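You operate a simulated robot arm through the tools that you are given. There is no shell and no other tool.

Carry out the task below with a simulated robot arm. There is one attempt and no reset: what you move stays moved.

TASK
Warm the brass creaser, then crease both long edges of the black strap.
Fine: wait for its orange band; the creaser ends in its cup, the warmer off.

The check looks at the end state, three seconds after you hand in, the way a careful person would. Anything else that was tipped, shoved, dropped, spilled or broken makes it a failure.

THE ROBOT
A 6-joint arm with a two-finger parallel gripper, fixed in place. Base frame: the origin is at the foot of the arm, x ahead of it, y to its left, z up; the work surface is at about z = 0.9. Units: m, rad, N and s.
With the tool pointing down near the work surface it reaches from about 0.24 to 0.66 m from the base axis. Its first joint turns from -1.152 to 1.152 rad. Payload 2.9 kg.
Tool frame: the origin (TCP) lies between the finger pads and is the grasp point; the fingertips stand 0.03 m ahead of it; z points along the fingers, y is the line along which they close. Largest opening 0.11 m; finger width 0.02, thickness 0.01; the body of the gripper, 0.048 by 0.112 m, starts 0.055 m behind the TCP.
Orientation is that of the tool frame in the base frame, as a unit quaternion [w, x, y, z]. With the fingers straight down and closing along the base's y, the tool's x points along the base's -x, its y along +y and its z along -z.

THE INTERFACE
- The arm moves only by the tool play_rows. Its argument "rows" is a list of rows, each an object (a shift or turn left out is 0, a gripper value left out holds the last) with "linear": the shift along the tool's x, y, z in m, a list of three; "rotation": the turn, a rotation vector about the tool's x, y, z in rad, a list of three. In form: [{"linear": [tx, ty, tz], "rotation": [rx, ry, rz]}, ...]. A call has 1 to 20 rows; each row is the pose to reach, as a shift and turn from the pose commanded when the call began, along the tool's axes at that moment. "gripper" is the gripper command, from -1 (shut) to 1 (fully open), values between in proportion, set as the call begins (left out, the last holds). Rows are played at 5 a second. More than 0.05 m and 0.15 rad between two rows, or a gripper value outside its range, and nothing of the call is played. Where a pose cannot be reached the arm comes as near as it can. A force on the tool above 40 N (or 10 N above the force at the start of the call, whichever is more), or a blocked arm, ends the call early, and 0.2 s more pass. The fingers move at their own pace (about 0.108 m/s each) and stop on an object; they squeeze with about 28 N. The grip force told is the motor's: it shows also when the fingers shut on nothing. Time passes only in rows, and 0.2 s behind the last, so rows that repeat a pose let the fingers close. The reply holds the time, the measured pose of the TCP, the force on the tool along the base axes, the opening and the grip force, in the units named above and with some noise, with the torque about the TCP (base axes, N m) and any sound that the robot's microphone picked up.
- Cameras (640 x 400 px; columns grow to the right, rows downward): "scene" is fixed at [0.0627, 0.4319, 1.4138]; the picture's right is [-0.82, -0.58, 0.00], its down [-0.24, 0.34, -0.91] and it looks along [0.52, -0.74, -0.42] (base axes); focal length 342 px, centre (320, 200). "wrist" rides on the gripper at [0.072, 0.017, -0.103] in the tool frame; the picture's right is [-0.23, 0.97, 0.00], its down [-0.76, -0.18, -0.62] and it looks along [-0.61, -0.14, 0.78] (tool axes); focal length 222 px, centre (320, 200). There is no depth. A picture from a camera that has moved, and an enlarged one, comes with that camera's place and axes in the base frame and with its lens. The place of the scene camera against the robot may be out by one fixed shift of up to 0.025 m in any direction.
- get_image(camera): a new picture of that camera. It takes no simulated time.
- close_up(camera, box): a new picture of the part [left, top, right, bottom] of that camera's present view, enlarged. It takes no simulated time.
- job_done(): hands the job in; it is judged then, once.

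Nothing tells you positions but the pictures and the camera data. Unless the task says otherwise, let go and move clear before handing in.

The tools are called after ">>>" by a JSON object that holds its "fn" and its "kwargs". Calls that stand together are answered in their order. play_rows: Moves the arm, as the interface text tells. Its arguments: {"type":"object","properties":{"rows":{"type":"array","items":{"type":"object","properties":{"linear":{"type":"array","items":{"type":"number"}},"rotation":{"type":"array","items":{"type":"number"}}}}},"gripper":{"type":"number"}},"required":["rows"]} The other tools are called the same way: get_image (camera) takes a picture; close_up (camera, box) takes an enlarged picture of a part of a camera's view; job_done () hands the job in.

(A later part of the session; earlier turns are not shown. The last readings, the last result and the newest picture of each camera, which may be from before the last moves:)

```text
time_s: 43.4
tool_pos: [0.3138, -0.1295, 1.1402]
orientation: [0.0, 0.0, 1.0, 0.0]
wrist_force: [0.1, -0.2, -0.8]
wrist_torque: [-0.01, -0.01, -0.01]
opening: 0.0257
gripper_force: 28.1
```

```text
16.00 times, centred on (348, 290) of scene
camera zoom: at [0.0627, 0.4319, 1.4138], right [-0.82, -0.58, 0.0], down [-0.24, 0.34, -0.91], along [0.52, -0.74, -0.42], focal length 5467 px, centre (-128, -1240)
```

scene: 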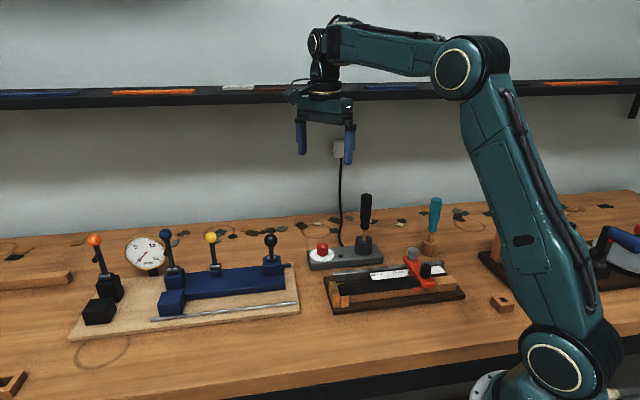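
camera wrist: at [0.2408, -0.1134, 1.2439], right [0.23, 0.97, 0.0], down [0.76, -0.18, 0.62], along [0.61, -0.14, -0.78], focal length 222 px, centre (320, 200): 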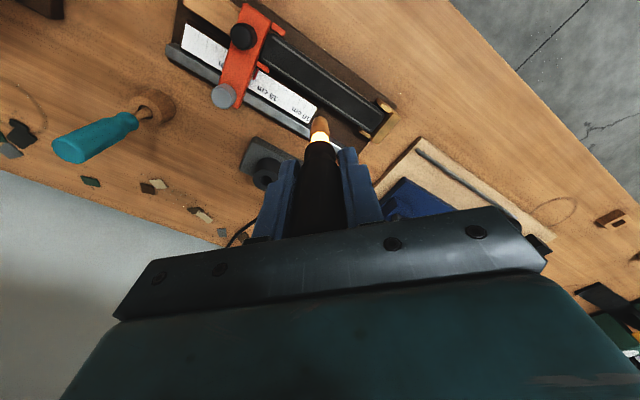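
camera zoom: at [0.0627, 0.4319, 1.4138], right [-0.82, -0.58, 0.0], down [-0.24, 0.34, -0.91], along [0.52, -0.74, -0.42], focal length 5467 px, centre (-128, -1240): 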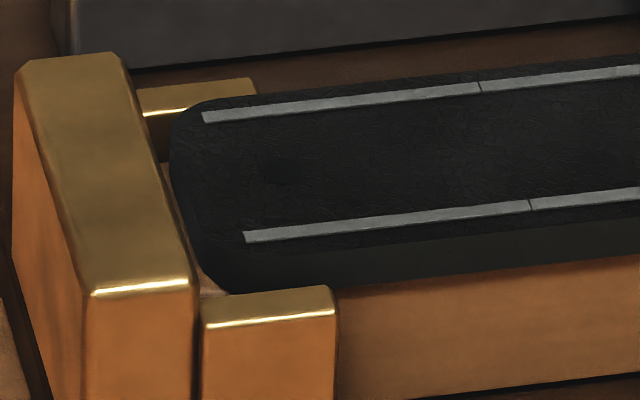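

Both creases run the full length of the strap, and the orange slider has not moved. I'll carry the creaser back to its cup using the recorded pose and check alignment above the hole.

>>> {"fn": "play_rows", "kwargs": {"rows": [{"linear": [-0.0155, -0.018, 0]}, {"linear": [-0.0311, -0.0361, 0]}, {"linear": [-0.0467, -0.0542, 0]}, {"linear": [-0.0622, -0.0722, 0]}, {"linear": [-0.0778, -0.0903, 0]}, {"linear": [-0.0933, -0.1083, 0]}, {"linear": [-0.0933, -0.1083, 0.01]}, {"linear": [-0.0933, -0.1083, 0.025]}, {"linear": [-0.0933, -0.1083, 0.025]}], "gripper": -1}}

>>> {"fn": "get_image", "kwargs": {"camera": "wrist"}}

>>> {"fn": "close_up", "kwargs": {"camera": "wrist", "box": [270, 70, 380, 150]}}

>>> {"fn": "close_up", "kwargs": {"camera": "scene", "box": [335, 200, 395, 260]}}

```text
time_s: 45.4
tool_pos: [0.4073, -0.2364, 1.1174]
orientation: [0.0, 0.0, 1.0, -0.001]
wrist_force: [0.5, 0.3, -0.8]
wrist_torque: [0.01, 0.01, 0.02]
opening: 0.0257
gripper_force: 28.2
```

```text
taken
camera wrist: at [0.3345, -0.2208, 1.2198], right [0.23, 0.97, 0.0], down [0.76, -0.18, 0.62], along [0.61, -0.14, -0.78], focal length 222 px, centre (320, 200)
```

wrist: 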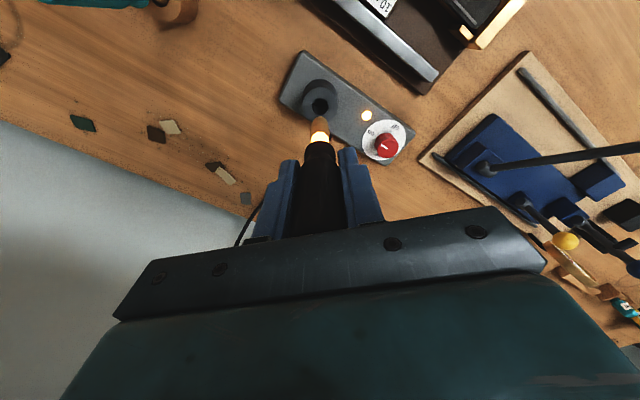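

```text
5.00 times, centred on (325, 110) of wrist
camera zoom: at [0.3345, -0.2208, 1.2198], right [0.23, 0.97, 0.0], down [0.76, -0.18, 0.62], along [0.61, -0.14, -0.78], focal length 1111 px, centre (295, 650)
```

zoom: 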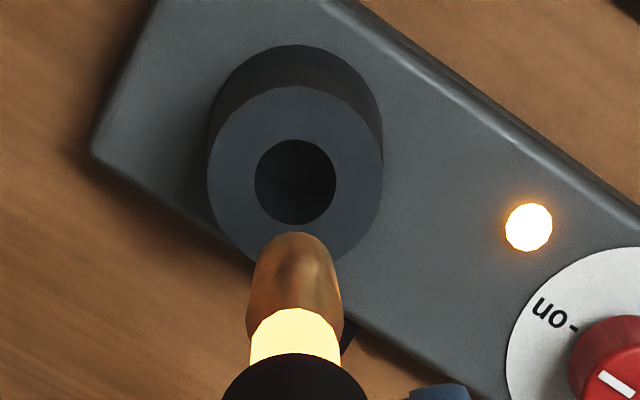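

```text
6.67 times, centred on (365, 230) of scene
camera zoom: at [0.0627, 0.4319, 1.4138], right [-0.82, -0.58, 0.0], down [-0.24, 0.34, -0.91], along [0.52, -0.74, -0.42], focal length 2278 px, centre (20, 0)
```

zoom: 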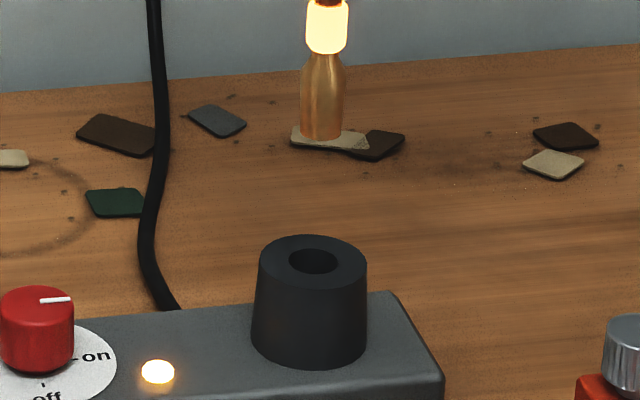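

The hole centre (0.4078, -0.2378) and the tip (0.4079, -0.2384) line up to within about half a millimetre. I'll descend to just above the cup and look again.

>>> {"fn": "play_rows", "kwargs": {"rows": [{"linear": [0, 0, 0.02]}, {"linear": [0, 0, 0.04]}, {"linear": [0, 0, 0.05]}, {"linear": [0, 0, 0.05]}], "gripper": -1}}

>>> {"fn": "close_up", "kwargs": {"camera": "wrist", "box": [280, 80, 360, 140]}}

>>> {"fn": "close_up", "kwargs": {"camera": "scene", "box": [345, 215, 385, 255]}}

```text
time_s: 46.4
tool_pos: [0.4086, -0.2385, 1.0655]
orientation: [0.001, 0.0, 1.0, 0.0]
wrist_force: [-0.2, 0.4, -0.9]
wrist_torque: [0.0, -0.01, -0.02]
opening: 0.0256
gripper_force: 27.5
```

```text
6.67 times, centred on (320, 110) of wrist
camera zoom: at [0.3361, -0.2228, 1.17], right [0.23, 0.97, 0.0], down [0.76, -0.18, 0.62], along [0.61, -0.14, -0.78], focal length 1481 px, centre (320, 800)
```

zoom: 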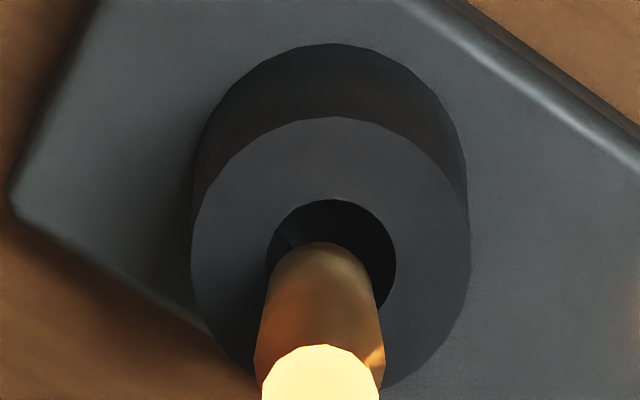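

```text
10.00 times, centred on (365, 235) of scene
camera zoom: at [0.0627, 0.4319, 1.4138], right [-0.82, -0.58, 0.0], down [-0.24, 0.34, -0.91], along [0.52, -0.74, -0.42], focal length 3417 px, centre (-130, -150)
```

zoom: 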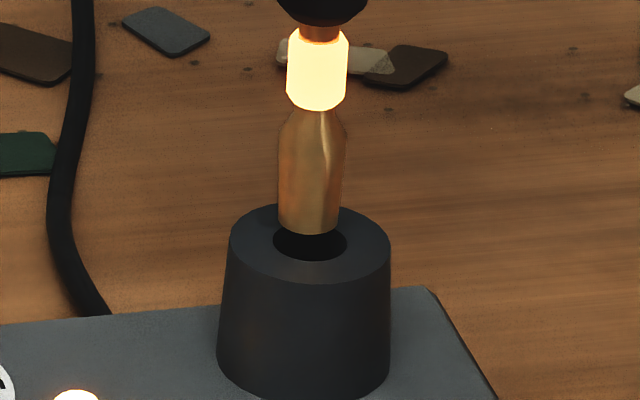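

The hole reads (0.4073, -0.2378) again, but the arm settled about 2 mm off, with the tip near (0.4097, -0.240). I'll correct by (-2.2, +1.9) mm and re-check before inserting.

>>> {"fn": "play_rows", "kwargs": {"rows": [{"linear": [0.0022, 0.0019, 0]}, {"linear": [0.0022, 0.0019, 0]}, {"linear": [0.0022, 0.0019, 0]}], "gripper": -1}}

>>> {"fn": "close_up", "kwargs": {"camera": "wrist", "box": [280, 80, 360, 140]}}

>>> {"fn": "close_up", "kwargs": {"camera": "scene", "box": [345, 215, 385, 255]}}

```text
time_s: 47.2
tool_pos: [0.4066, -0.2369, 1.0672]
orientation: [0.0, 0.0, 1.0, 0.0]
wrist_force: [-0.1, -0.2, -0.5]
wrist_torque: [0.02, 0.02, 0.03]
opening: 0.0257
gripper_force: 27.8
```

```text
6.67 times, centred on (320, 110) of wrist
camera zoom: at [0.3337, -0.2202, 1.1703], right [0.23, 0.97, 0.0], down [0.76, -0.18, 0.62], along [0.61, -0.14, -0.78], focal length 1481 px, centre (320, 800)
```

zoom: 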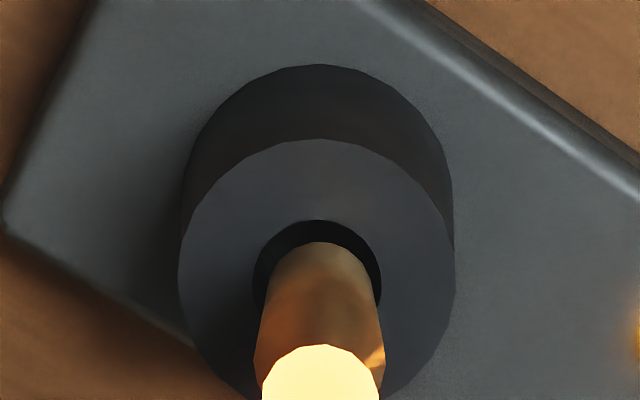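

```text
10.00 times, centred on (365, 235) of scene
camera zoom: at [0.0627, 0.4319, 1.4138], right [-0.82, -0.58, 0.0], down [-0.24, 0.34, -0.91], along [0.52, -0.74, -0.42], focal length 3417 px, centre (-130, -150)
```

zoom: 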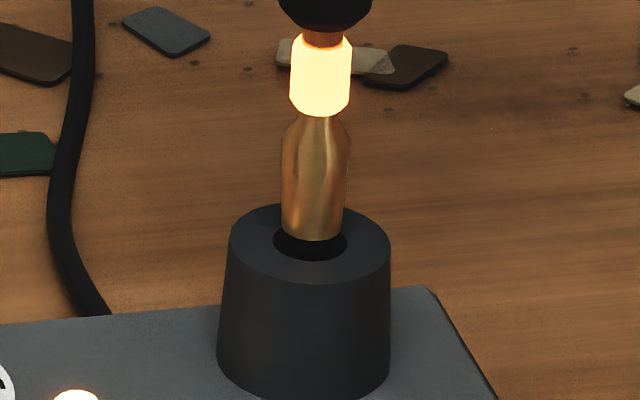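

The tip is now centred over the hole. I'll lower slowly into it.

>>> {"fn": "play_rows", "kwargs": {"rows": [{"linear": [0, 0, 0.004]}, {"linear": [0, 0, 0.008]}], "gripper": -1}}

>>> {"fn": "close_up", "kwargs": {"camera": "wrist", "box": [280, 80, 360, 140]}}

>>> {"fn": "close_up", "kwargs": {"camera": "scene", "box": [345, 215, 385, 255]}}

```text
time_s: 47.8
tool_pos: [0.4071, -0.2362, 1.0601]
orientation: [0.003, -0.001, 1.0, -0.002]
wrist_force: [1.0, 1.1, 19.9]
wrist_torque: [0.32, -0.04, 0.08]
opening: 0.0263
gripper_force: 27.9
```

```text
6.67 times, centred on (320, 110) of wrist
camera zoom: at [0.3337, -0.2191, 1.1638], right [0.23, 0.97, 0.0], down [0.76, -0.17, 0.63], along [0.61, -0.14, -0.78], focal length 1481 px, centre (320, 800)
```

zoom: 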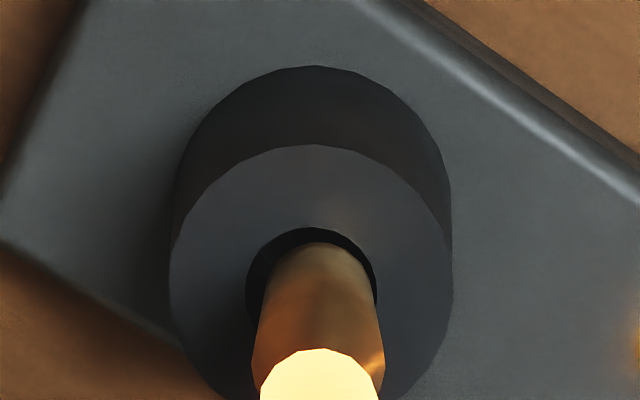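

```text
10.00 times, centred on (365, 235) of scene
camera zoom: at [0.0625, 0.432, 1.4138], right [-0.82, -0.58, 0.0], down [-0.24, 0.34, -0.91], along [0.52, -0.74, -0.42], focal length 3417 px, centre (-130, -150)
```

zoom: 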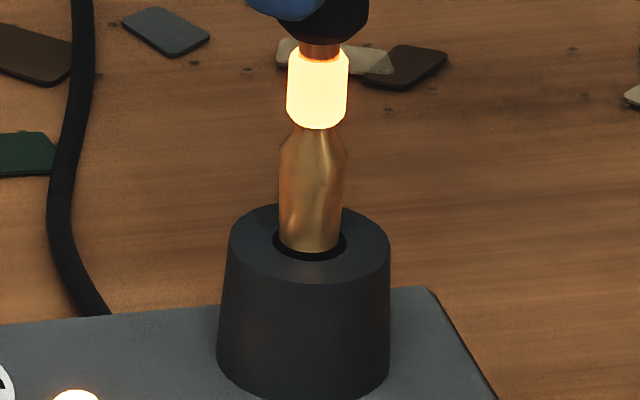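

>>> {"fn": "close_up", "kwargs": {"camera": "scene", "box": [356, 231, 376, 246]}}

>>> {"fn": "close_up", "kwargs": {"camera": "wrist", "box": [300, 95, 340, 125]}}

```text
16.00 times, centred on (366, 238) of scene
camera zoom: at [0.0625, 0.432, 1.4138], right [-0.82, -0.58, 0.0], down [-0.24, 0.34, -0.91], along [0.52, -0.74, -0.42], focal length 5467 px, centre (-416, -416)
```

zoom: 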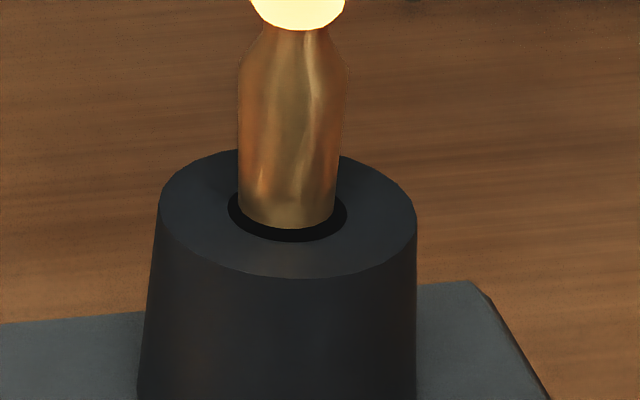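

```text
13.33 times, centred on (320, 110) of wrist
camera zoom: at [0.3337, -0.2191, 1.1638], right [0.23, 0.97, 0.0], down [0.76, -0.17, 0.63], along [0.61, -0.14, -0.78], focal length 2962 px, centre (320, 1400)
```

zoom: 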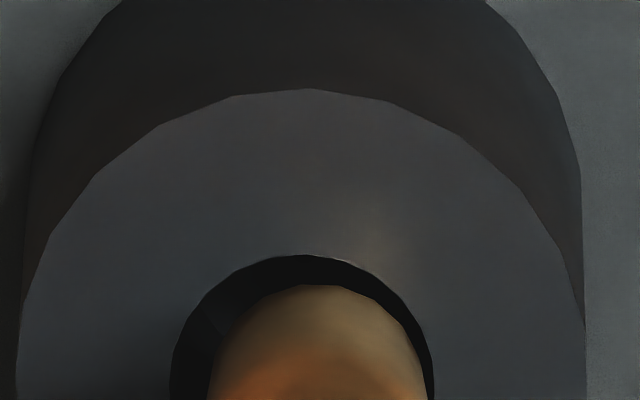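

The tip touched the rim at about 20 N because the arm drifted roughly 1 mm in +y. I'll back off a little, re-centre and look again.

>>> {"fn": "play_rows", "kwargs": {"rows": [{"linear": [0, 0, -0.005]}, {"linear": [0, 0, -0.007]}, {"linear": [0, 0, -0.007]}], "gripper": -1}}

>>> {"fn": "close_up", "kwargs": {"camera": "wrist", "box": [290, 90, 350, 130]}}

>>> {"fn": "close_up", "kwargs": {"camera": "scene", "box": [352, 222, 382, 247]}}

```text
time_s: 48.6
tool_pos: [0.4063, -0.2348, 1.0655]
orientation: [-0.001, 0.0, 1.0, 0.0]
wrist_force: [0.2, 0.2, -0.6]
wrist_torque: [0.04, 0.01, 0.0]
opening: 0.0258
gripper_force: 28.0
```

```text
10.00 times, centred on (320, 110) of wrist
camera zoom: at [0.334, -0.2196, 1.1693], right [0.23, 0.97, 0.0], down [0.76, -0.18, 0.62], along [0.61, -0.14, -0.78], focal length 2221 px, centre (320, 1100)
```

zoom: 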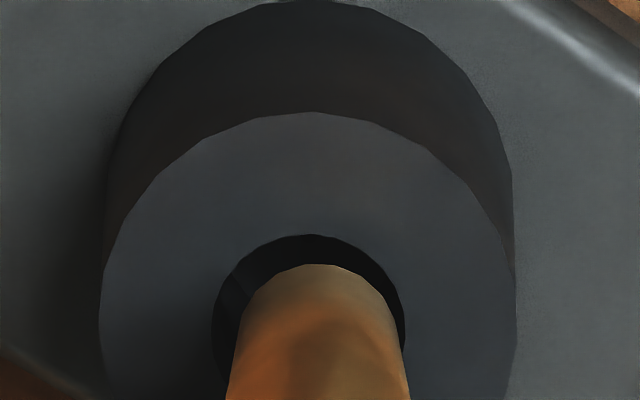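

```text
16.00 times, centred on (367, 234) of scene
camera zoom: at [0.0627, 0.4319, 1.4138], right [-0.82, -0.58, 0.0], down [-0.24, 0.34, -0.91], along [0.52, -0.74, -0.42], focal length 5467 px, centre (-432, -352)
```

zoom: 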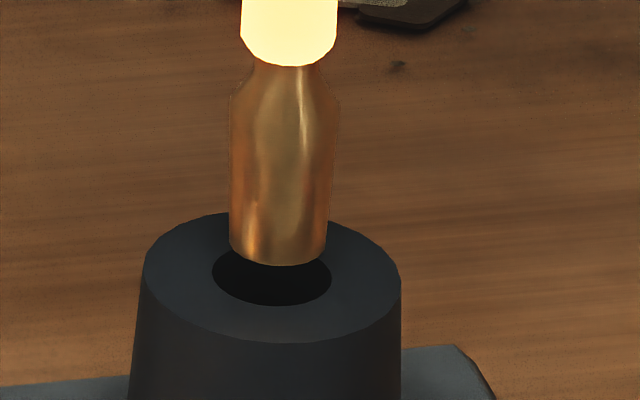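

>>> {"fn": "play_rows", "kwargs": {"rows": [{"linear": [-0.0015, -0.0015, 0]}, {"linear": [-0.0015, -0.0015, 0]}, {"linear": [-0.0015, -0.0015, 0.002]}], "gripper": -1}}

>>> {"fn": "close_up", "kwargs": {"camera": "wrist", "box": [290, 90, 350, 130]}}

>>> {"fn": "close_up", "kwargs": {"camera": "scene", "box": [352, 222, 382, 247]}}

```text
time_s: 49.4
tool_pos: [0.4078, -0.2372, 1.0631]
orientation: [0.001, 0.001, 1.0, 0.0]
wrist_force: [-0.4, -0.7, -1.9]
wrist_torque: [0.04, 0.0, -0.01]
opening: 0.0256
gripper_force: 27.9
```

```text
10.00 times, centred on (320, 110) of wrist
camera zoom: at [0.335, -0.2211, 1.1671], right [0.23, 0.97, 0.0], down [0.76, -0.18, 0.62], along [0.61, -0.14, -0.78], focal length 2221 px, centre (320, 1100)
```

zoom: 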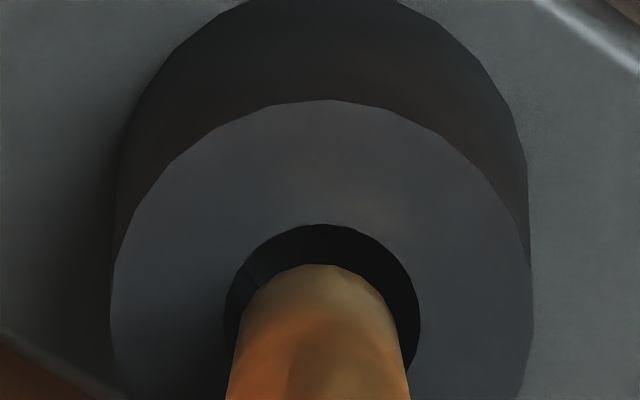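

```text
16.00 times, centred on (367, 234) of scene
camera zoom: at [0.0627, 0.4319, 1.4138], right [-0.82, -0.58, 0.0], down [-0.24, 0.34, -0.91], along [0.52, -0.74, -0.42], focal length 5467 px, centre (-432, -352)
```

zoom: 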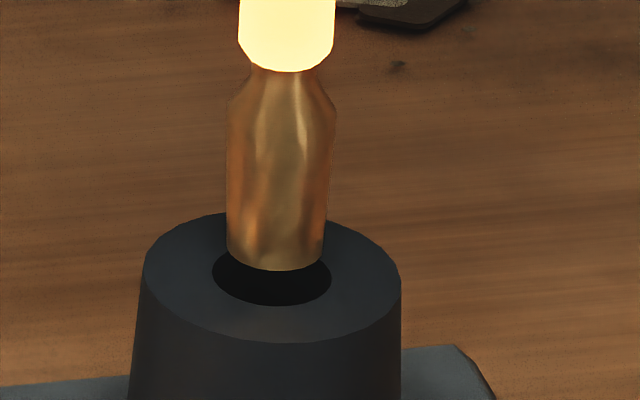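

Both views now show the tip centred. I'll descend in small steps.

>>> {"fn": "play_rows", "kwargs": {"rows": [{"linear": [0, 0, 0.002]}, {"linear": [0, 0, 0.004]}, {"linear": [0, 0, 0.006]}], "gripper": -1}}

>>> {"fn": "close_up", "kwargs": {"camera": "wrist", "box": [290, 90, 350, 130]}}

>>> {"fn": "close_up", "kwargs": {"camera": "scene", "box": [352, 222, 382, 247]}}

```text
time_s: 50.2
tool_pos: [0.4061, -0.2381, 1.0562]
orientation: [0.0, -0.001, 1.0, 0.0]
wrist_force: [-0.1, 0.5, -0.7]
wrist_torque: [-0.03, -0.06, 0.0]
opening: 0.0255
gripper_force: 27.4
```

```text
10.00 times, centred on (320, 110) of wrist
camera zoom: at [0.3339, -0.2213, 1.1612], right [0.23, 0.97, 0.0], down [0.76, -0.18, 0.62], along [0.61, -0.14, -0.78], focal length 2221 px, centre (320, 1100)
```

zoom: 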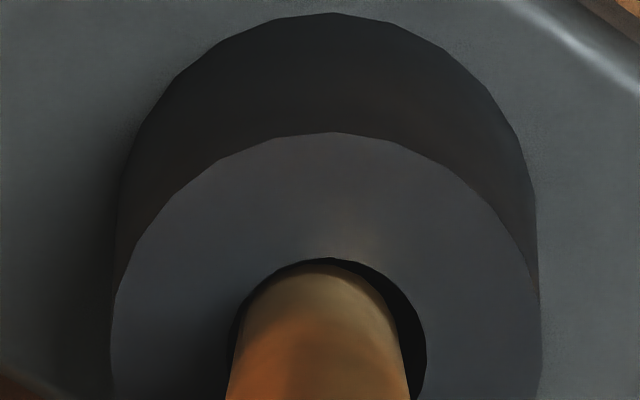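

```text
16.00 times, centred on (367, 234) of scene
camera zoom: at [0.0628, 0.4318, 1.4138], right [-0.82, -0.58, 0.0], down [-0.24, 0.34, -0.91], along [0.52, -0.74, -0.42], focal length 5467 px, centre (-432, -352)
```

zoom: 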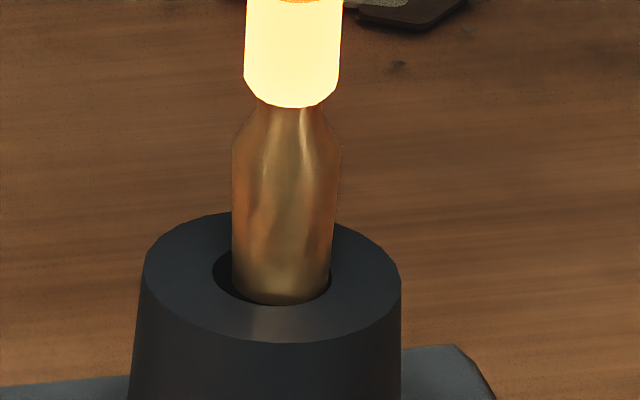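

The tip has entered the hole with no contact force. I'll nudge it to centre and continue down.

>>> {"fn": "play_rows", "kwargs": {"rows": [{"linear": [-0.0012, 0.0005, 0]}, {"linear": [-0.0012, 0.0005, 0.002]}, {"linear": [-0.0012, 0.0005, 0.005]}], "gripper": -1}}

>>> {"fn": "close_up", "kwargs": {"camera": "wrist", "box": [290, 90, 350, 130]}}

>>> {"fn": "close_up", "kwargs": {"camera": "scene", "box": [352, 222, 382, 247]}}

```text
time_s: 51.0
tool_pos: [0.4077, -0.2361, 1.0521]
orientation: [0.001, 0.0, 1.0, -0.001]
wrist_force: [0.7, -1.1, -0.9]
wrist_torque: [-0.02, 0.02, -0.03]
opening: 0.0256
gripper_force: 28.2
```

```text
10.00 times, centred on (320, 110) of wrist
camera zoom: at [0.3349, -0.2207, 1.1563], right [0.23, 0.97, 0.0], down [0.76, -0.18, 0.62], along [0.61, -0.14, -0.78], focal length 2221 px, centre (320, 1100)
```

zoom: 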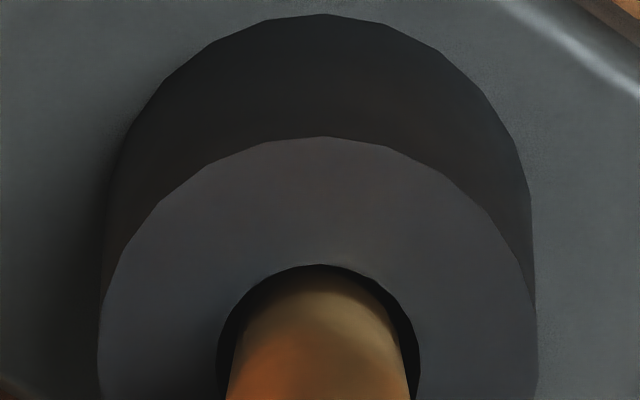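

```text
16.00 times, centred on (367, 234) of scene
camera zoom: at [0.0627, 0.4319, 1.4138], right [-0.82, -0.58, 0.0], down [-0.24, 0.34, -0.91], along [0.52, -0.74, -0.42], focal length 5467 px, centre (-432, -352)
```

zoom: 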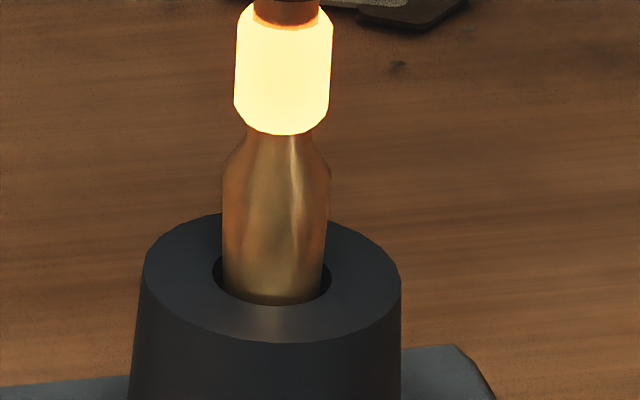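

Clean insertion so far. I'll continue down toward the original depth.

>>> {"fn": "play_rows", "kwargs": {"rows": [{"linear": [0, 0, 0.003]}, {"linear": [0, 0, 0.006]}, {"linear": [0, 0, 0.009]}], "gripper": -1}}

>>> {"fn": "close_up", "kwargs": {"camera": "scene", "box": [345, 215, 385, 255]}}

>>> {"fn": "close_up", "kwargs": {"camera": "wrist", "box": [290, 90, 350, 130]}}

```text
time_s: 51.8
tool_pos: [0.4082, -0.2367, 1.0422]
orientation: [0.001, 0.0, 1.0, -0.001]
wrist_force: [-0.1, -0.6, -2.0]
wrist_torque: [0.02, 0.01, 0.01]
opening: 0.0257
gripper_force: 28.0
```

```text
10.00 times, centred on (365, 235) of scene
camera zoom: at [0.0627, 0.4319, 1.4138], right [-0.82, -0.58, 0.0], down [-0.24, 0.34, -0.91], along [0.52, -0.74, -0.42], focal length 3417 px, centre (-130, -150)
```

zoom: 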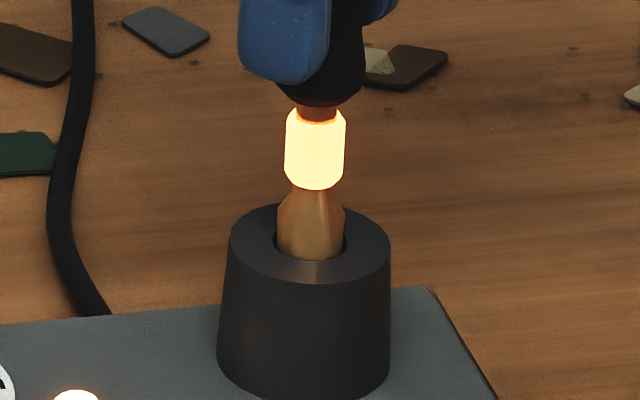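

```text
10.00 times, centred on (320, 110) of wrist
camera zoom: at [0.3347, -0.2203, 1.1467], right [0.23, 0.97, 0.0], down [0.76, -0.18, 0.62], along [0.61, -0.14, -0.78], focal length 2221 px, centre (320, 1100)
```

zoom: 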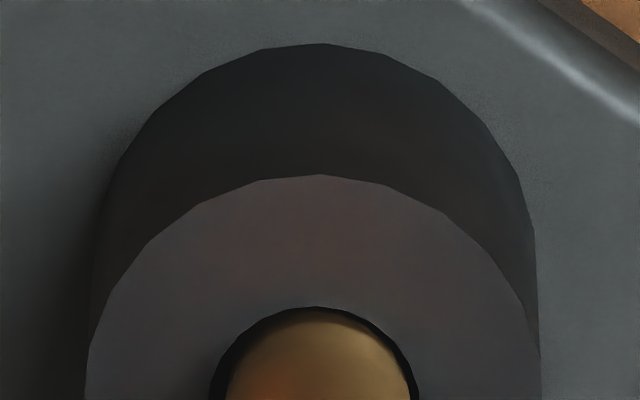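

>>> {"fn": "play_rows", "kwargs": {"rows": [{"linear": [0, 0, 0.002]}, {"linear": [0, 0, 0.004]}, {"linear": [0, 0, 0.0055]}], "gripper": -1}}

```text
time_s: 52.6
tool_pos: [0.4072, -0.2364, 1.0372]
orientation: [0.0, 0.0, 1.0, 0.0]
wrist_force: [-0.1, 0.2, -0.9]
wrist_torque: [0.0, 0.02, 0.04]
opening: 0.0257
gripper_force: 28.0
```

>>> {"fn": "play_rows", "kwargs": {"rows": [{"linear": [0, 0, 0.0008]}, {"linear": [0, 0, 0.0016]}], "gripper": -1}}

>>> {"fn": "close_up", "kwargs": {"camera": "scene", "box": [345, 205, 385, 255]}}

```text
time_s: 53.2
tool_pos: [0.4086, -0.2356, 1.0353]
orientation: [0.0, 0.0, 1.0, 0.0]
wrist_force: [0.5, 0.1, -1.1]
wrist_torque: [0.0, 0.02, -0.02]
opening: 0.0257
gripper_force: 28.7
```

```text
8.00 times, centred on (365, 230) of scene
camera zoom: at [0.0627, 0.4319, 1.4138], right [-0.82, -0.58, 0.0], down [-0.24, 0.34, -0.91], along [0.52, -0.74, -0.42], focal length 2734 px, centre (-40, -40)
```

zoom: 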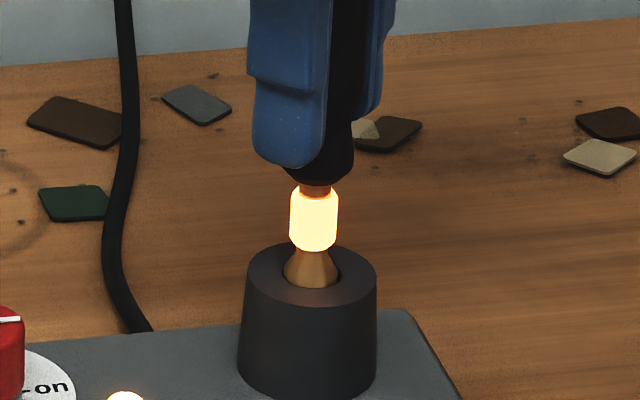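

>>> {"fn": "play_rows", "kwargs": {"rows": [{"linear": [0, 0, 0.001]}, {"linear": [0, 0, 0.002]}], "gripper": -1}}

>>> {"fn": "close_up", "kwargs": {"camera": "scene", "box": [350, 225, 380, 250]}}

```text
time_s: 53.8
tool_pos: [0.407, -0.2365, 1.0338]
orientation: [-0.001, 0.0, 1.0, 0.0]
wrist_force: [0.0, 0.2, -0.7]
wrist_torque: [-0.02, 0.01, -0.01]
opening: 0.0257
gripper_force: 27.7
```

```text
16.00 times, centred on (365, 238) of scene
camera zoom: at [0.0627, 0.4319, 1.4138], right [-0.82, -0.58, 0.0], down [-0.24, 0.34, -0.91], along [0.52, -0.74, -0.42], focal length 5467 px, centre (-400, -400)
```

zoom: 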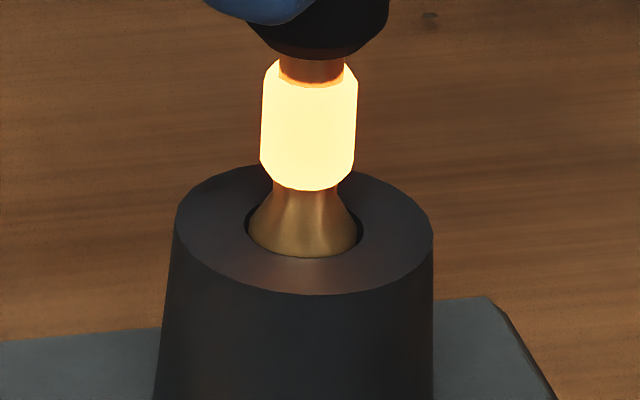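

The creaser still sits about 4 mm higher than it originally did, so it slipped a little in the grip. I'll keep lowering until it seats.

>>> {"fn": "play_rows", "kwargs": {"rows": [{"linear": [0, 0, 0.0012]}, {"linear": [0, 0, 0.0025]}, {"linear": [0, 0, 0.0035]}], "gripper": -1}}

>>> {"fn": "close_up", "kwargs": {"camera": "scene", "box": [350, 225, 380, 250]}}

```text
time_s: 54.6
tool_pos: [0.4088, -0.2366, 1.0304]
orientation: [0.0, 0.0, 1.0, 0.0]
wrist_force: [-3.6, 1.0, 0.1]
wrist_torque: [0.07, 0.19, 0.0]
opening: 0.0255
gripper_force: 27.7
```

```text
16.00 times, centred on (365, 238) of scene
camera zoom: at [0.0627, 0.4319, 1.4138], right [-0.82, -0.58, 0.0], down [-0.24, 0.34, -0.91], along [0.52, -0.74, -0.42], focal length 5467 px, centre (-400, -400)
```

zoom: 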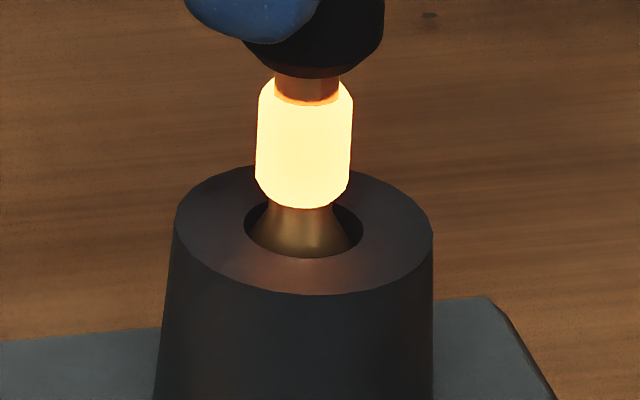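

>>> {"fn": "play_rows", "kwargs": {"rows": [{"linear": [0.0006, 0, 0.0006]}, {"linear": [0.0006, 0, 0.0012]}], "gripper": -1}}

>>> {"fn": "close_up", "kwargs": {"camera": "scene", "box": [350, 225, 380, 250]}}

```text
time_s: 55.2
tool_pos: [0.4088, -0.238, 1.0315]
orientation: [0.001, 0.0, 1.0, 0.0]
wrist_force: [-1.8, 3.1, 8.2]
wrist_torque: [0.28, 0.1, 0.04]
opening: 0.0256
gripper_force: 27.4
```

```text
16.00 times, centred on (365, 238) of scene
camera zoom: at [0.0626, 0.432, 1.4138], right [-0.82, -0.58, 0.0], down [-0.24, 0.34, -0.91], along [0.52, -0.74, -0.42], focal length 5467 px, centre (-400, -400)
```

zoom: 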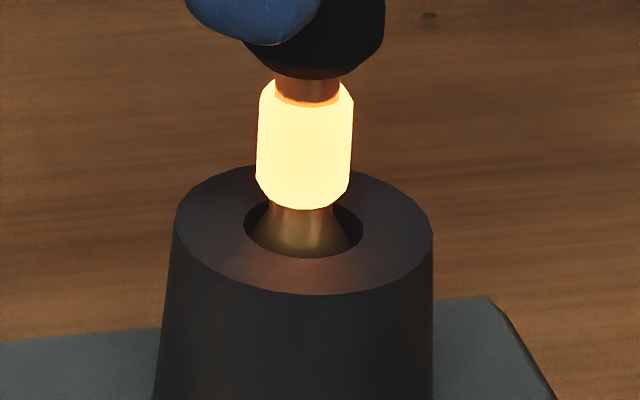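

The creaser is seated (8 N vertical reaction). I'll open the fingers and check that it stands by itself before rising.

>>> {"fn": "play_rows", "kwargs": {"rows": [{"linear": [0, 0, -0.0005]}, {"linear": [0, 0, -0.0005]}, {"linear": [0, 0, -0.0005]}, {"linear": [0, 0, -0.0005]}], "gripper": 0.1}}

>>> {"fn": "close_up", "kwargs": {"camera": "scene", "box": [335, 185, 395, 255]}}

>>> {"fn": "get_image", "kwargs": {"camera": "wrist"}}

```text
time_s: 56.2
tool_pos: [0.4077, -0.2365, 1.0298]
orientation: [0.0, 0.0, 1.0, 0.0]
wrist_force: [0.2, 0.5, -0.1]
wrist_torque: [-0.01, 0.05, -0.01]
opening: 0.0603
gripper_force: 0.0
```

```text
5.71 times, centred on (365, 220) of scene
camera zoom: at [0.0627, 0.4319, 1.4138], right [-0.82, -0.58, 0.0], down [-0.24, 0.34, -0.91], along [0.52, -0.74, -0.42], focal length 1952 px, centre (63, 86)
```

zoom: 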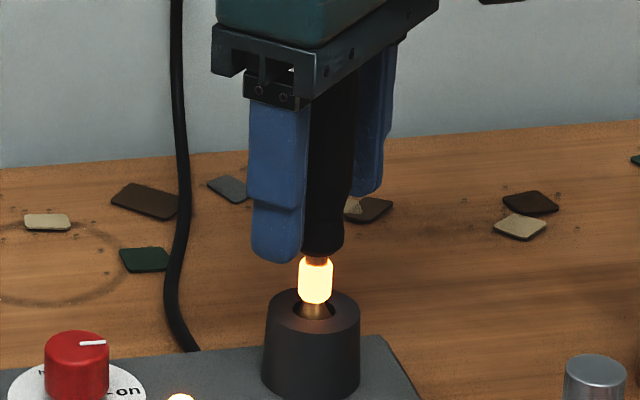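

```text
taken
camera wrist: at [0.3351, -0.2212, 1.1335], right [0.23, 0.97, 0.0], down [0.76, -0.18, 0.62], along [0.61, -0.14, -0.78], focal length 222 px, centre (320, 200)
```

wrist: 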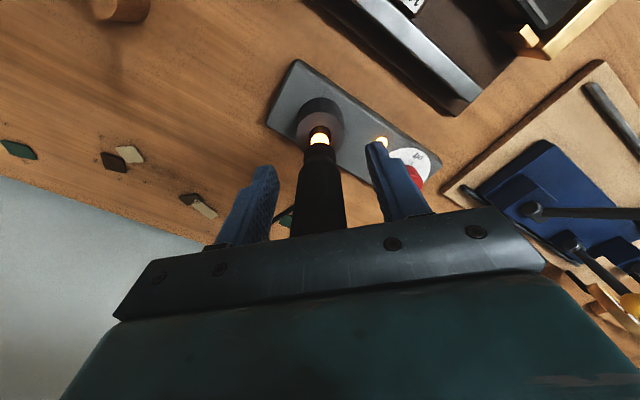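

The creaser stands in its cup. Next I'll rise clear and go to the knob in the same orientation it had at "on", so I can turn it back clockwise to "off".

>>> {"fn": "play_rows", "kwargs": {"rows": [{"linear": [0, 0, -0.03]}, {"linear": [0, 0, -0.07]}, {"linear": [0, 0, -0.11]}, {"linear": [0, 0, -0.12]}, {"linear": [-0.0182, 0.0184, -0.12]}, {"linear": [-0.0365, 0.0368, -0.12]}, {"linear": [-0.0547, 0.0551, -0.12]}, {"linear": [-0.0729, 0.0735, -0.12]}, {"linear": [-0.0729, 0.0735, -0.1]}, {"linear": [-0.0729, 0.0735, -0.06]}, {"linear": [-0.0729, 0.0735, -0.02]}, {"linear": [-0.0729, 0.0735, 0.0]}, {"linear": [-0.0729, 0.0735, 0.0]}], "gripper": 0.1}}

>>> {"fn": "get_image", "kwargs": {"camera": "wrist"}}

>>> {"fn": "close_up", "kwargs": {"camera": "wrist", "box": [270, 60, 380, 170]}}

>>> {"fn": "close_up", "kwargs": {"camera": "scene", "box": [280, 170, 400, 290]}}

```text
time_s: 59.0
tool_pos: [0.4789, -0.1649, 1.0304]
orientation: [0.0, 0.001, 1.0, -0.001]
wrist_force: [0.0, 0.3, -0.1]
wrist_torque: [0.01, -0.01, 0.01]
opening: 0.0603
gripper_force: 0.0
```

```text
taken
camera wrist: at [0.4065, -0.1499, 1.1337], right [0.23, 0.97, 0.0], down [0.76, -0.18, 0.62], along [0.61, -0.14, -0.78], focal length 222 px, centre (320, 200)
```

wrist: 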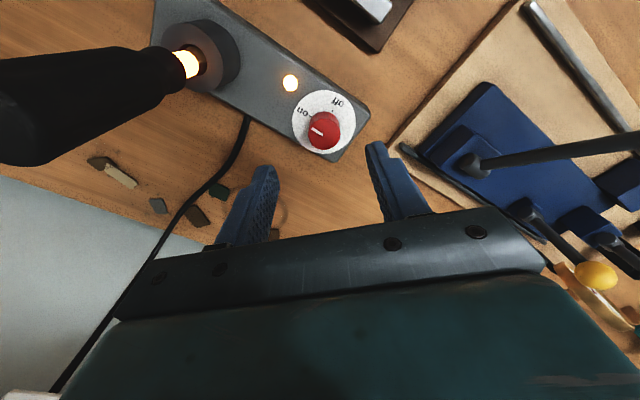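

```text
3.64 times, centred on (325, 115) of wrist
camera zoom: at [0.4065, -0.1499, 1.1337], right [0.23, 0.97, 0.0], down [0.76, -0.18, 0.62], along [0.61, -0.14, -0.78], focal length 808 px, centre (302, 509)
```

zoom: 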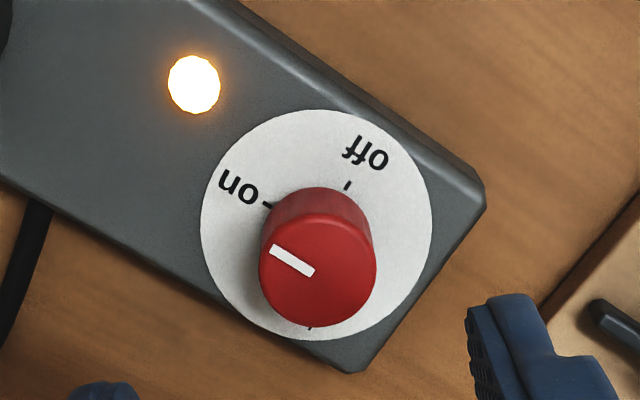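

```text
3.33 times, centred on (340, 230) of scene
camera zoom: at [0.0627, 0.4319, 1.4138], right [-0.82, -0.58, 0.0], down [-0.24, 0.34, -0.91], along [0.52, -0.74, -0.42], focal length 1139 px, centre (253, 100)
```

zoom: 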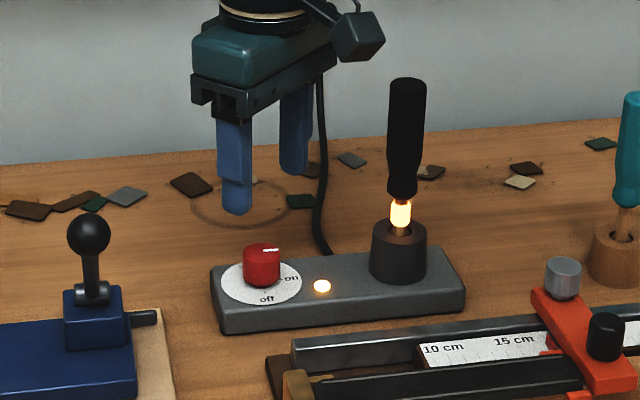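

The knob is at (0.480, -0.1633). I'll correct slightly, descend around it and close.

>>> {"fn": "play_rows", "kwargs": {"rows": [{"linear": [-0.0013, 0.0025, 0.03]}, {"linear": [-0.0013, 0.0025, 0.055]}, {"linear": [-0.0013, 0.0025, 0.066]}, {"linear": [-0.0013, 0.0025, 0.066]}], "gripper": 0.1}}

>>> {"fn": "get_image", "kwargs": {"camera": "wrist"}}

```text
time_s: 60.0
tool_pos: [0.48, -0.1617, 0.9656]
orientation: [0.0, 0.0, 1.0, -0.001]
wrist_force: [0.3, 0.3, 0.1]
wrist_torque: [0.0, -0.01, 0.01]
opening: 0.0604
gripper_force: 0.1
```

```text
taken
camera wrist: at [0.4078, -0.1458, 1.0698], right [0.23, 0.97, 0.0], down [0.76, -0.18, 0.62], along [0.61, -0.14, -0.78], focal length 222 px, centre (320, 200)
```

wrist: 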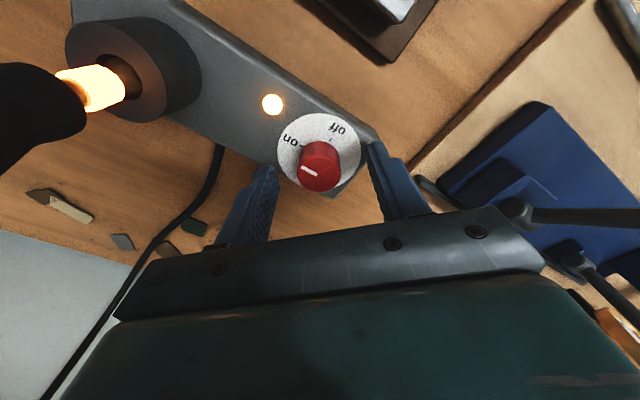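

>>> {"fn": "play_rows", "kwargs": {"rows": [{"linear": [0, 0, 0]}, {"linear": [0, 0, 0]}, {"linear": [0, 0, 0]}, {"linear": [0, 0, 0]}], "gripper": -1}}

```text
time_s: 61.0
tool_pos: [0.4815, -0.1626, 0.9657]
orientation: [0.0, 0.001, 1.0, -0.001]
wrist_force: [0.6, -7.5, -3.4]
wrist_torque: [-0.14, -0.44, 0.01]
opening: 0.0275
gripper_force: 45.1
```

The knob is gripped (opening 0.0275). I'll turn it a quarter turn clockwise back to "off".

>>> {"fn": "play_rows", "kwargs": {"rows": [{"rotation": [0, 0, 0.1122]}, {"rotation": [0, 0, 0.2244]}, {"rotation": [0, 0, 0.3366]}, {"rotation": [0, 0, 0.4488]}, {"rotation": [0, 0, 0.561]}, {"rotation": [0, 0, 0.6732]}, {"rotation": [0, 0, 0.7854]}, {"rotation": [0, 0, 0.8976]}, {"rotation": [0, 0, 1.0098]}, {"rotation": [0, 0, 1.122]}, {"rotation": [0, 0, 1.2342]}, {"rotation": [0, 0, 1.3464]}, {"rotation": [0, 0, 1.4586]}, {"rotation": [0, 0, 1.5708]}, {"rotation": [0, 0, 1.5708]}], "gripper": -1}}

>>> {"fn": "get_image", "kwargs": {"camera": "wrist"}}

>>> {"fn": "close_up", "kwargs": {"camera": "scene", "box": [280, 180, 400, 290]}}

```text
time_s: 63.1
tool_pos: [0.4815, -0.1619, 0.9662]
orientation: [0.0, 0.489, 0.873, -0.002]
wrist_force: [-5.5, -1.1, 4.2]
wrist_torque: [-0.44, -0.09, -0.01]
opening: 0.0278
gripper_force: 44.9
stopped in row 10: the force on the tool passed its limit at 41 N (the readings are from after the stop); the commanded pose is now the measured one
```

```text
taken
camera wrist: at [0.4571, -0.0923, 1.0695], right [0.95, 0.31, 0.0], down [0.25, -0.74, 0.63], along [0.2, -0.59, -0.78], focal length 222 px, centre (320, 200)
```

wrist: 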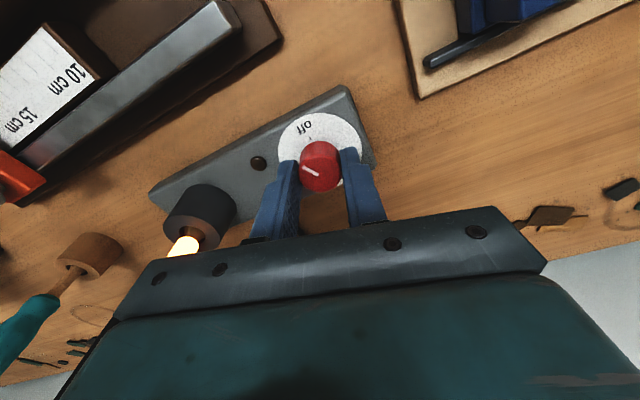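

```text
3.64 times, centred on (340, 235) of scene
camera zoom: at [0.0625, 0.4319, 1.4138], right [-0.82, -0.58, 0.0], down [-0.24, 0.34, -0.91], along [0.52, -0.74, -0.42], focal length 1242 px, centre (247, 73)
```

zoom: 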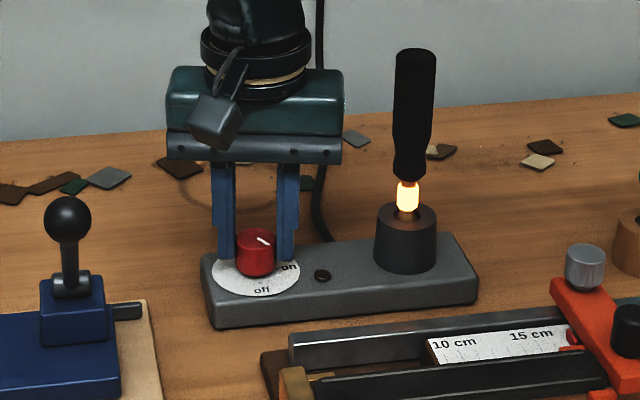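

The lamp has gone out, but the turn paused at about 58° on a side-force limit. I'll continue the remaining ~31° so the pointer sits properly on "off".

>>> {"fn": "play_rows", "kwargs": {"rows": [{"rotation": [0, 0, 0.09]}, {"rotation": [0, 0, 0.18]}, {"rotation": [0, 0, 0.27]}, {"rotation": [0, 0, 0.36]}, {"rotation": [0, 0, 0.45]}, {"rotation": [0, 0, 0.55]}, {"rotation": [0, 0, 0.55]}], "gripper": -1}}

>>> {"fn": "get_image", "kwargs": {"camera": "wrist"}}

>>> {"fn": "close_up", "kwargs": {"camera": "scene", "box": [290, 230, 350, 280]}}

```text
time_s: 64.7
tool_pos: [0.4804, -0.1628, 0.9668]
orientation: [0.0, 0.708, 0.706, -0.001]
wrist_force: [-15.3, -1.8, 4.0]
wrist_torque: [1.23, 0.24, 0.03]
opening: 0.0277
gripper_force: 45.6
```

```text
taken
camera wrist: at [0.4979, -0.0906, 1.0695], right [0.97, -0.23, 0.0], down [-0.18, -0.76, 0.63], along [-0.14, -0.61, -0.78], focal length 222 px, centre (320, 200)
```

wrist: 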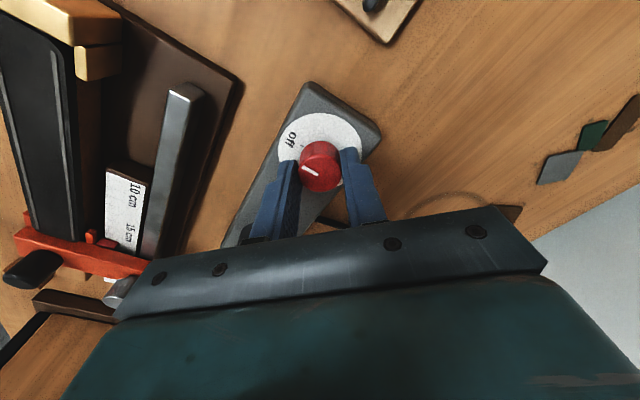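

```text
8.00 times, centred on (320, 255) of scene
camera zoom: at [0.0622, 0.4318, 1.4139], right [-0.82, -0.58, 0.0], down [-0.24, 0.34, -0.91], along [0.52, -0.74, -0.42], focal length 2734 px, centre (320, -240)
```

zoom: 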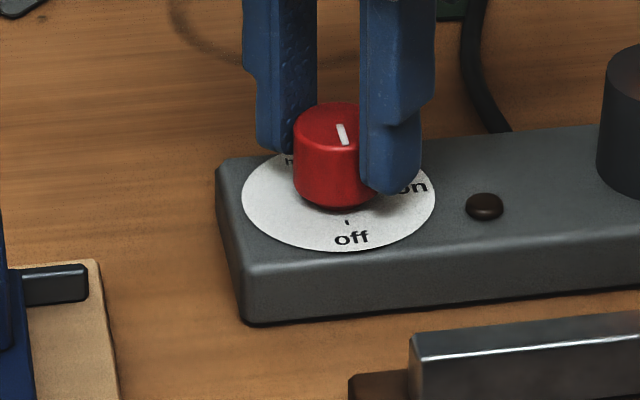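

The pointer is on "off" and the lamp is dark. I'll release the knob and rise clear.

>>> {"fn": "play_rows", "kwargs": {"rows": [{"linear": [0, 0, 0]}, {"linear": [0, 0, 0]}, {"linear": [0, 0, 0]}, {"linear": [0, 0, -0.03]}, {"linear": [0, 0, -0.07]}, {"linear": [0, 0, -0.11]}, {"linear": [0, 0, -0.15]}, {"linear": [0, 0, -0.19]}, {"linear": [0, 0, -0.23]}, {"linear": [0, 0, -0.24]}], "gripper": 0.1}}

>>> {"fn": "get_image", "kwargs": {"camera": "scene"}}

>>> {"fn": "get_image", "kwargs": {"camera": "wrist"}}

>>> {"fn": "close_up", "kwargs": {"camera": "scene", "box": [290, 180, 480, 320]}}

>>> {"fn": "close_up", "kwargs": {"camera": "wrist", "box": [150, 0, 360, 190]}}

```text
time_s: 66.9
tool_pos: [0.4815, -0.1627, 1.2073]
orientation: [0.001, 0.706, 0.708, -0.002]
wrist_force: [-0.8, -0.2, -0.5]
wrist_torque: [-0.03, -0.05, -0.03]
opening: 0.0605
gripper_force: 0.1
```

```text
taken
```

scene: 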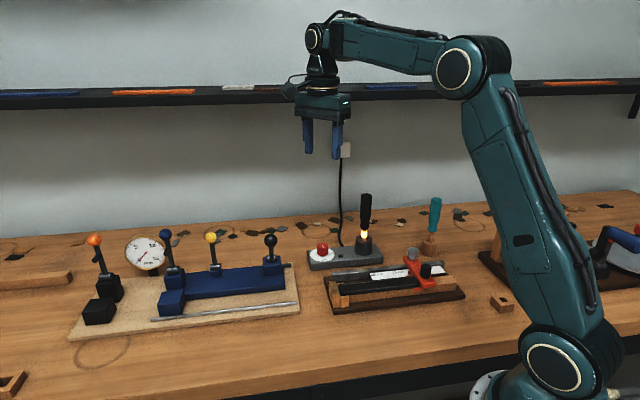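

```text
taken
camera wrist: at [0.4982, -0.0899, 1.3108], right [0.97, -0.23, 0.0], down [-0.18, -0.76, 0.63], along [-0.14, -0.61, -0.78], focal length 222 px, centre (320, 200)
```

wrist: 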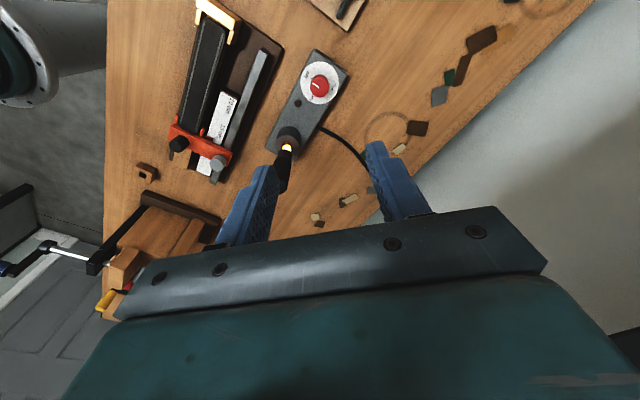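

```text
2.86 times, centred on (385, 250) of scene
camera zoom: at [0.0627, 0.4319, 1.4138], right [-0.82, -0.58, 0.0], down [-0.24, 0.34, -0.91], along [0.52, -0.74, -0.42], focal length 976 px, centre (134, 57)
```

zoom: 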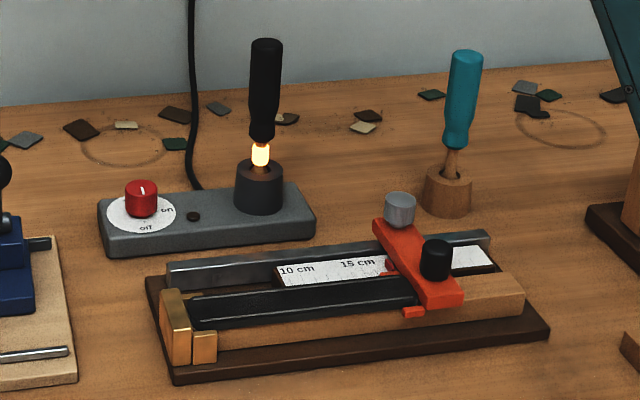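

```text
2.11 times, centred on (255, 95) of wrist
camera zoom: at [0.4982, -0.0899, 1.3108], right [0.97, -0.23, 0.0], down [-0.18, -0.76, 0.63], along [-0.14, -0.61, -0.78], focal length 468 px, centre (457, 421)
```

zoom: 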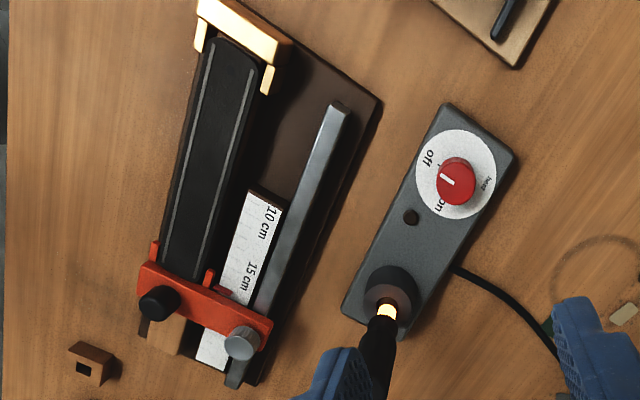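

>>> {"fn": "close_up", "kwargs": {"camera": "wrist", "box": [160, 0, 250, 80]}}

>>> {"fn": "close_up", "kwargs": {"camera": "wrist", "box": [150, 70, 250, 170]}}

>>> {"fn": "close_up", "kwargs": {"camera": "wrist", "box": [280, 50, 360, 160]}}

>>> {"fn": "close_up", "kwargs": {"camera": "scene", "box": [60, 210, 310, 350]}}

```text
5.00 times, centred on (205, 40) of wrist
camera zoom: at [0.4982, -0.0899, 1.3108], right [0.97, -0.23, 0.0], down [-0.18, -0.76, 0.63], along [-0.14, -0.61, -0.78], focal length 1111 px, centre (895, 1000)
```

zoom: 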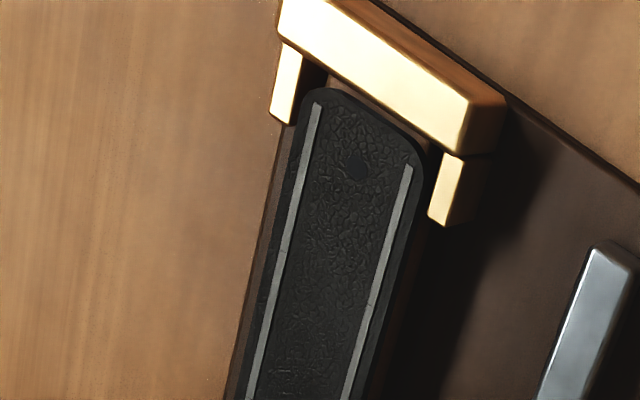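

```text
4.00 times, centred on (200, 120) of wrist
camera zoom: at [0.4982, -0.0899, 1.3108], right [0.97, -0.23, 0.0], down [-0.18, -0.76, 0.63], along [-0.14, -0.61, -0.78], focal length 888 px, centre (800, 520)
```

zoom: 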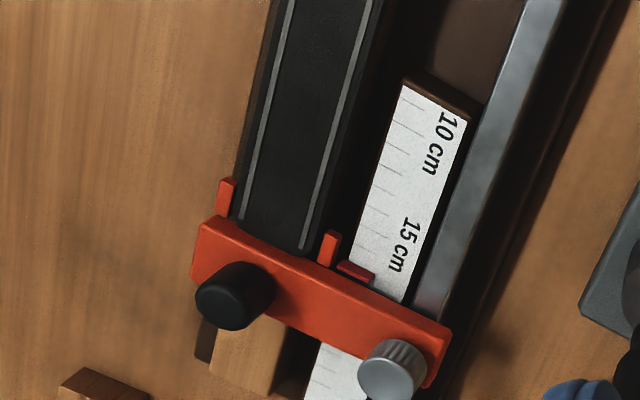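

```text
3.64 times, centred on (320, 105) of wrist
camera zoom: at [0.4982, -0.0899, 1.3108], right [0.97, -0.23, 0.0], down [-0.18, -0.76, 0.63], along [-0.14, -0.61, -0.78], focal length 808 px, centre (320, 546)
```

zoom: 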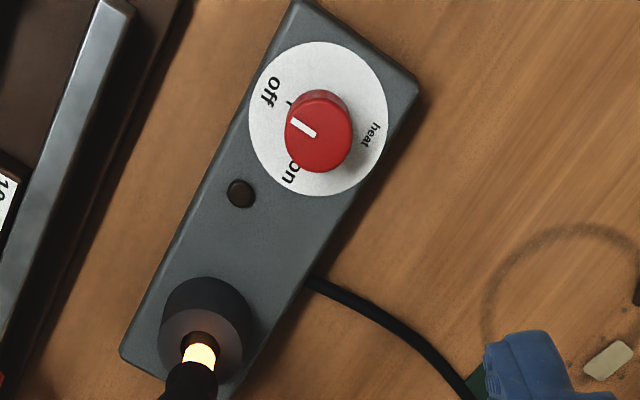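

```text
2.56 times, centred on (185, 280) of scene
camera zoom: at [0.0627, 0.4319, 1.4138], right [-0.82, -0.58, 0.0], down [-0.24, 0.34, -0.91], along [0.52, -0.74, -0.42], focal length 875 px, centre (666, -5)
```

zoom: 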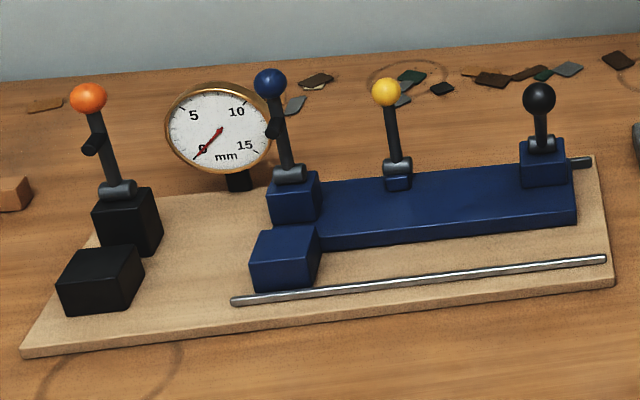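

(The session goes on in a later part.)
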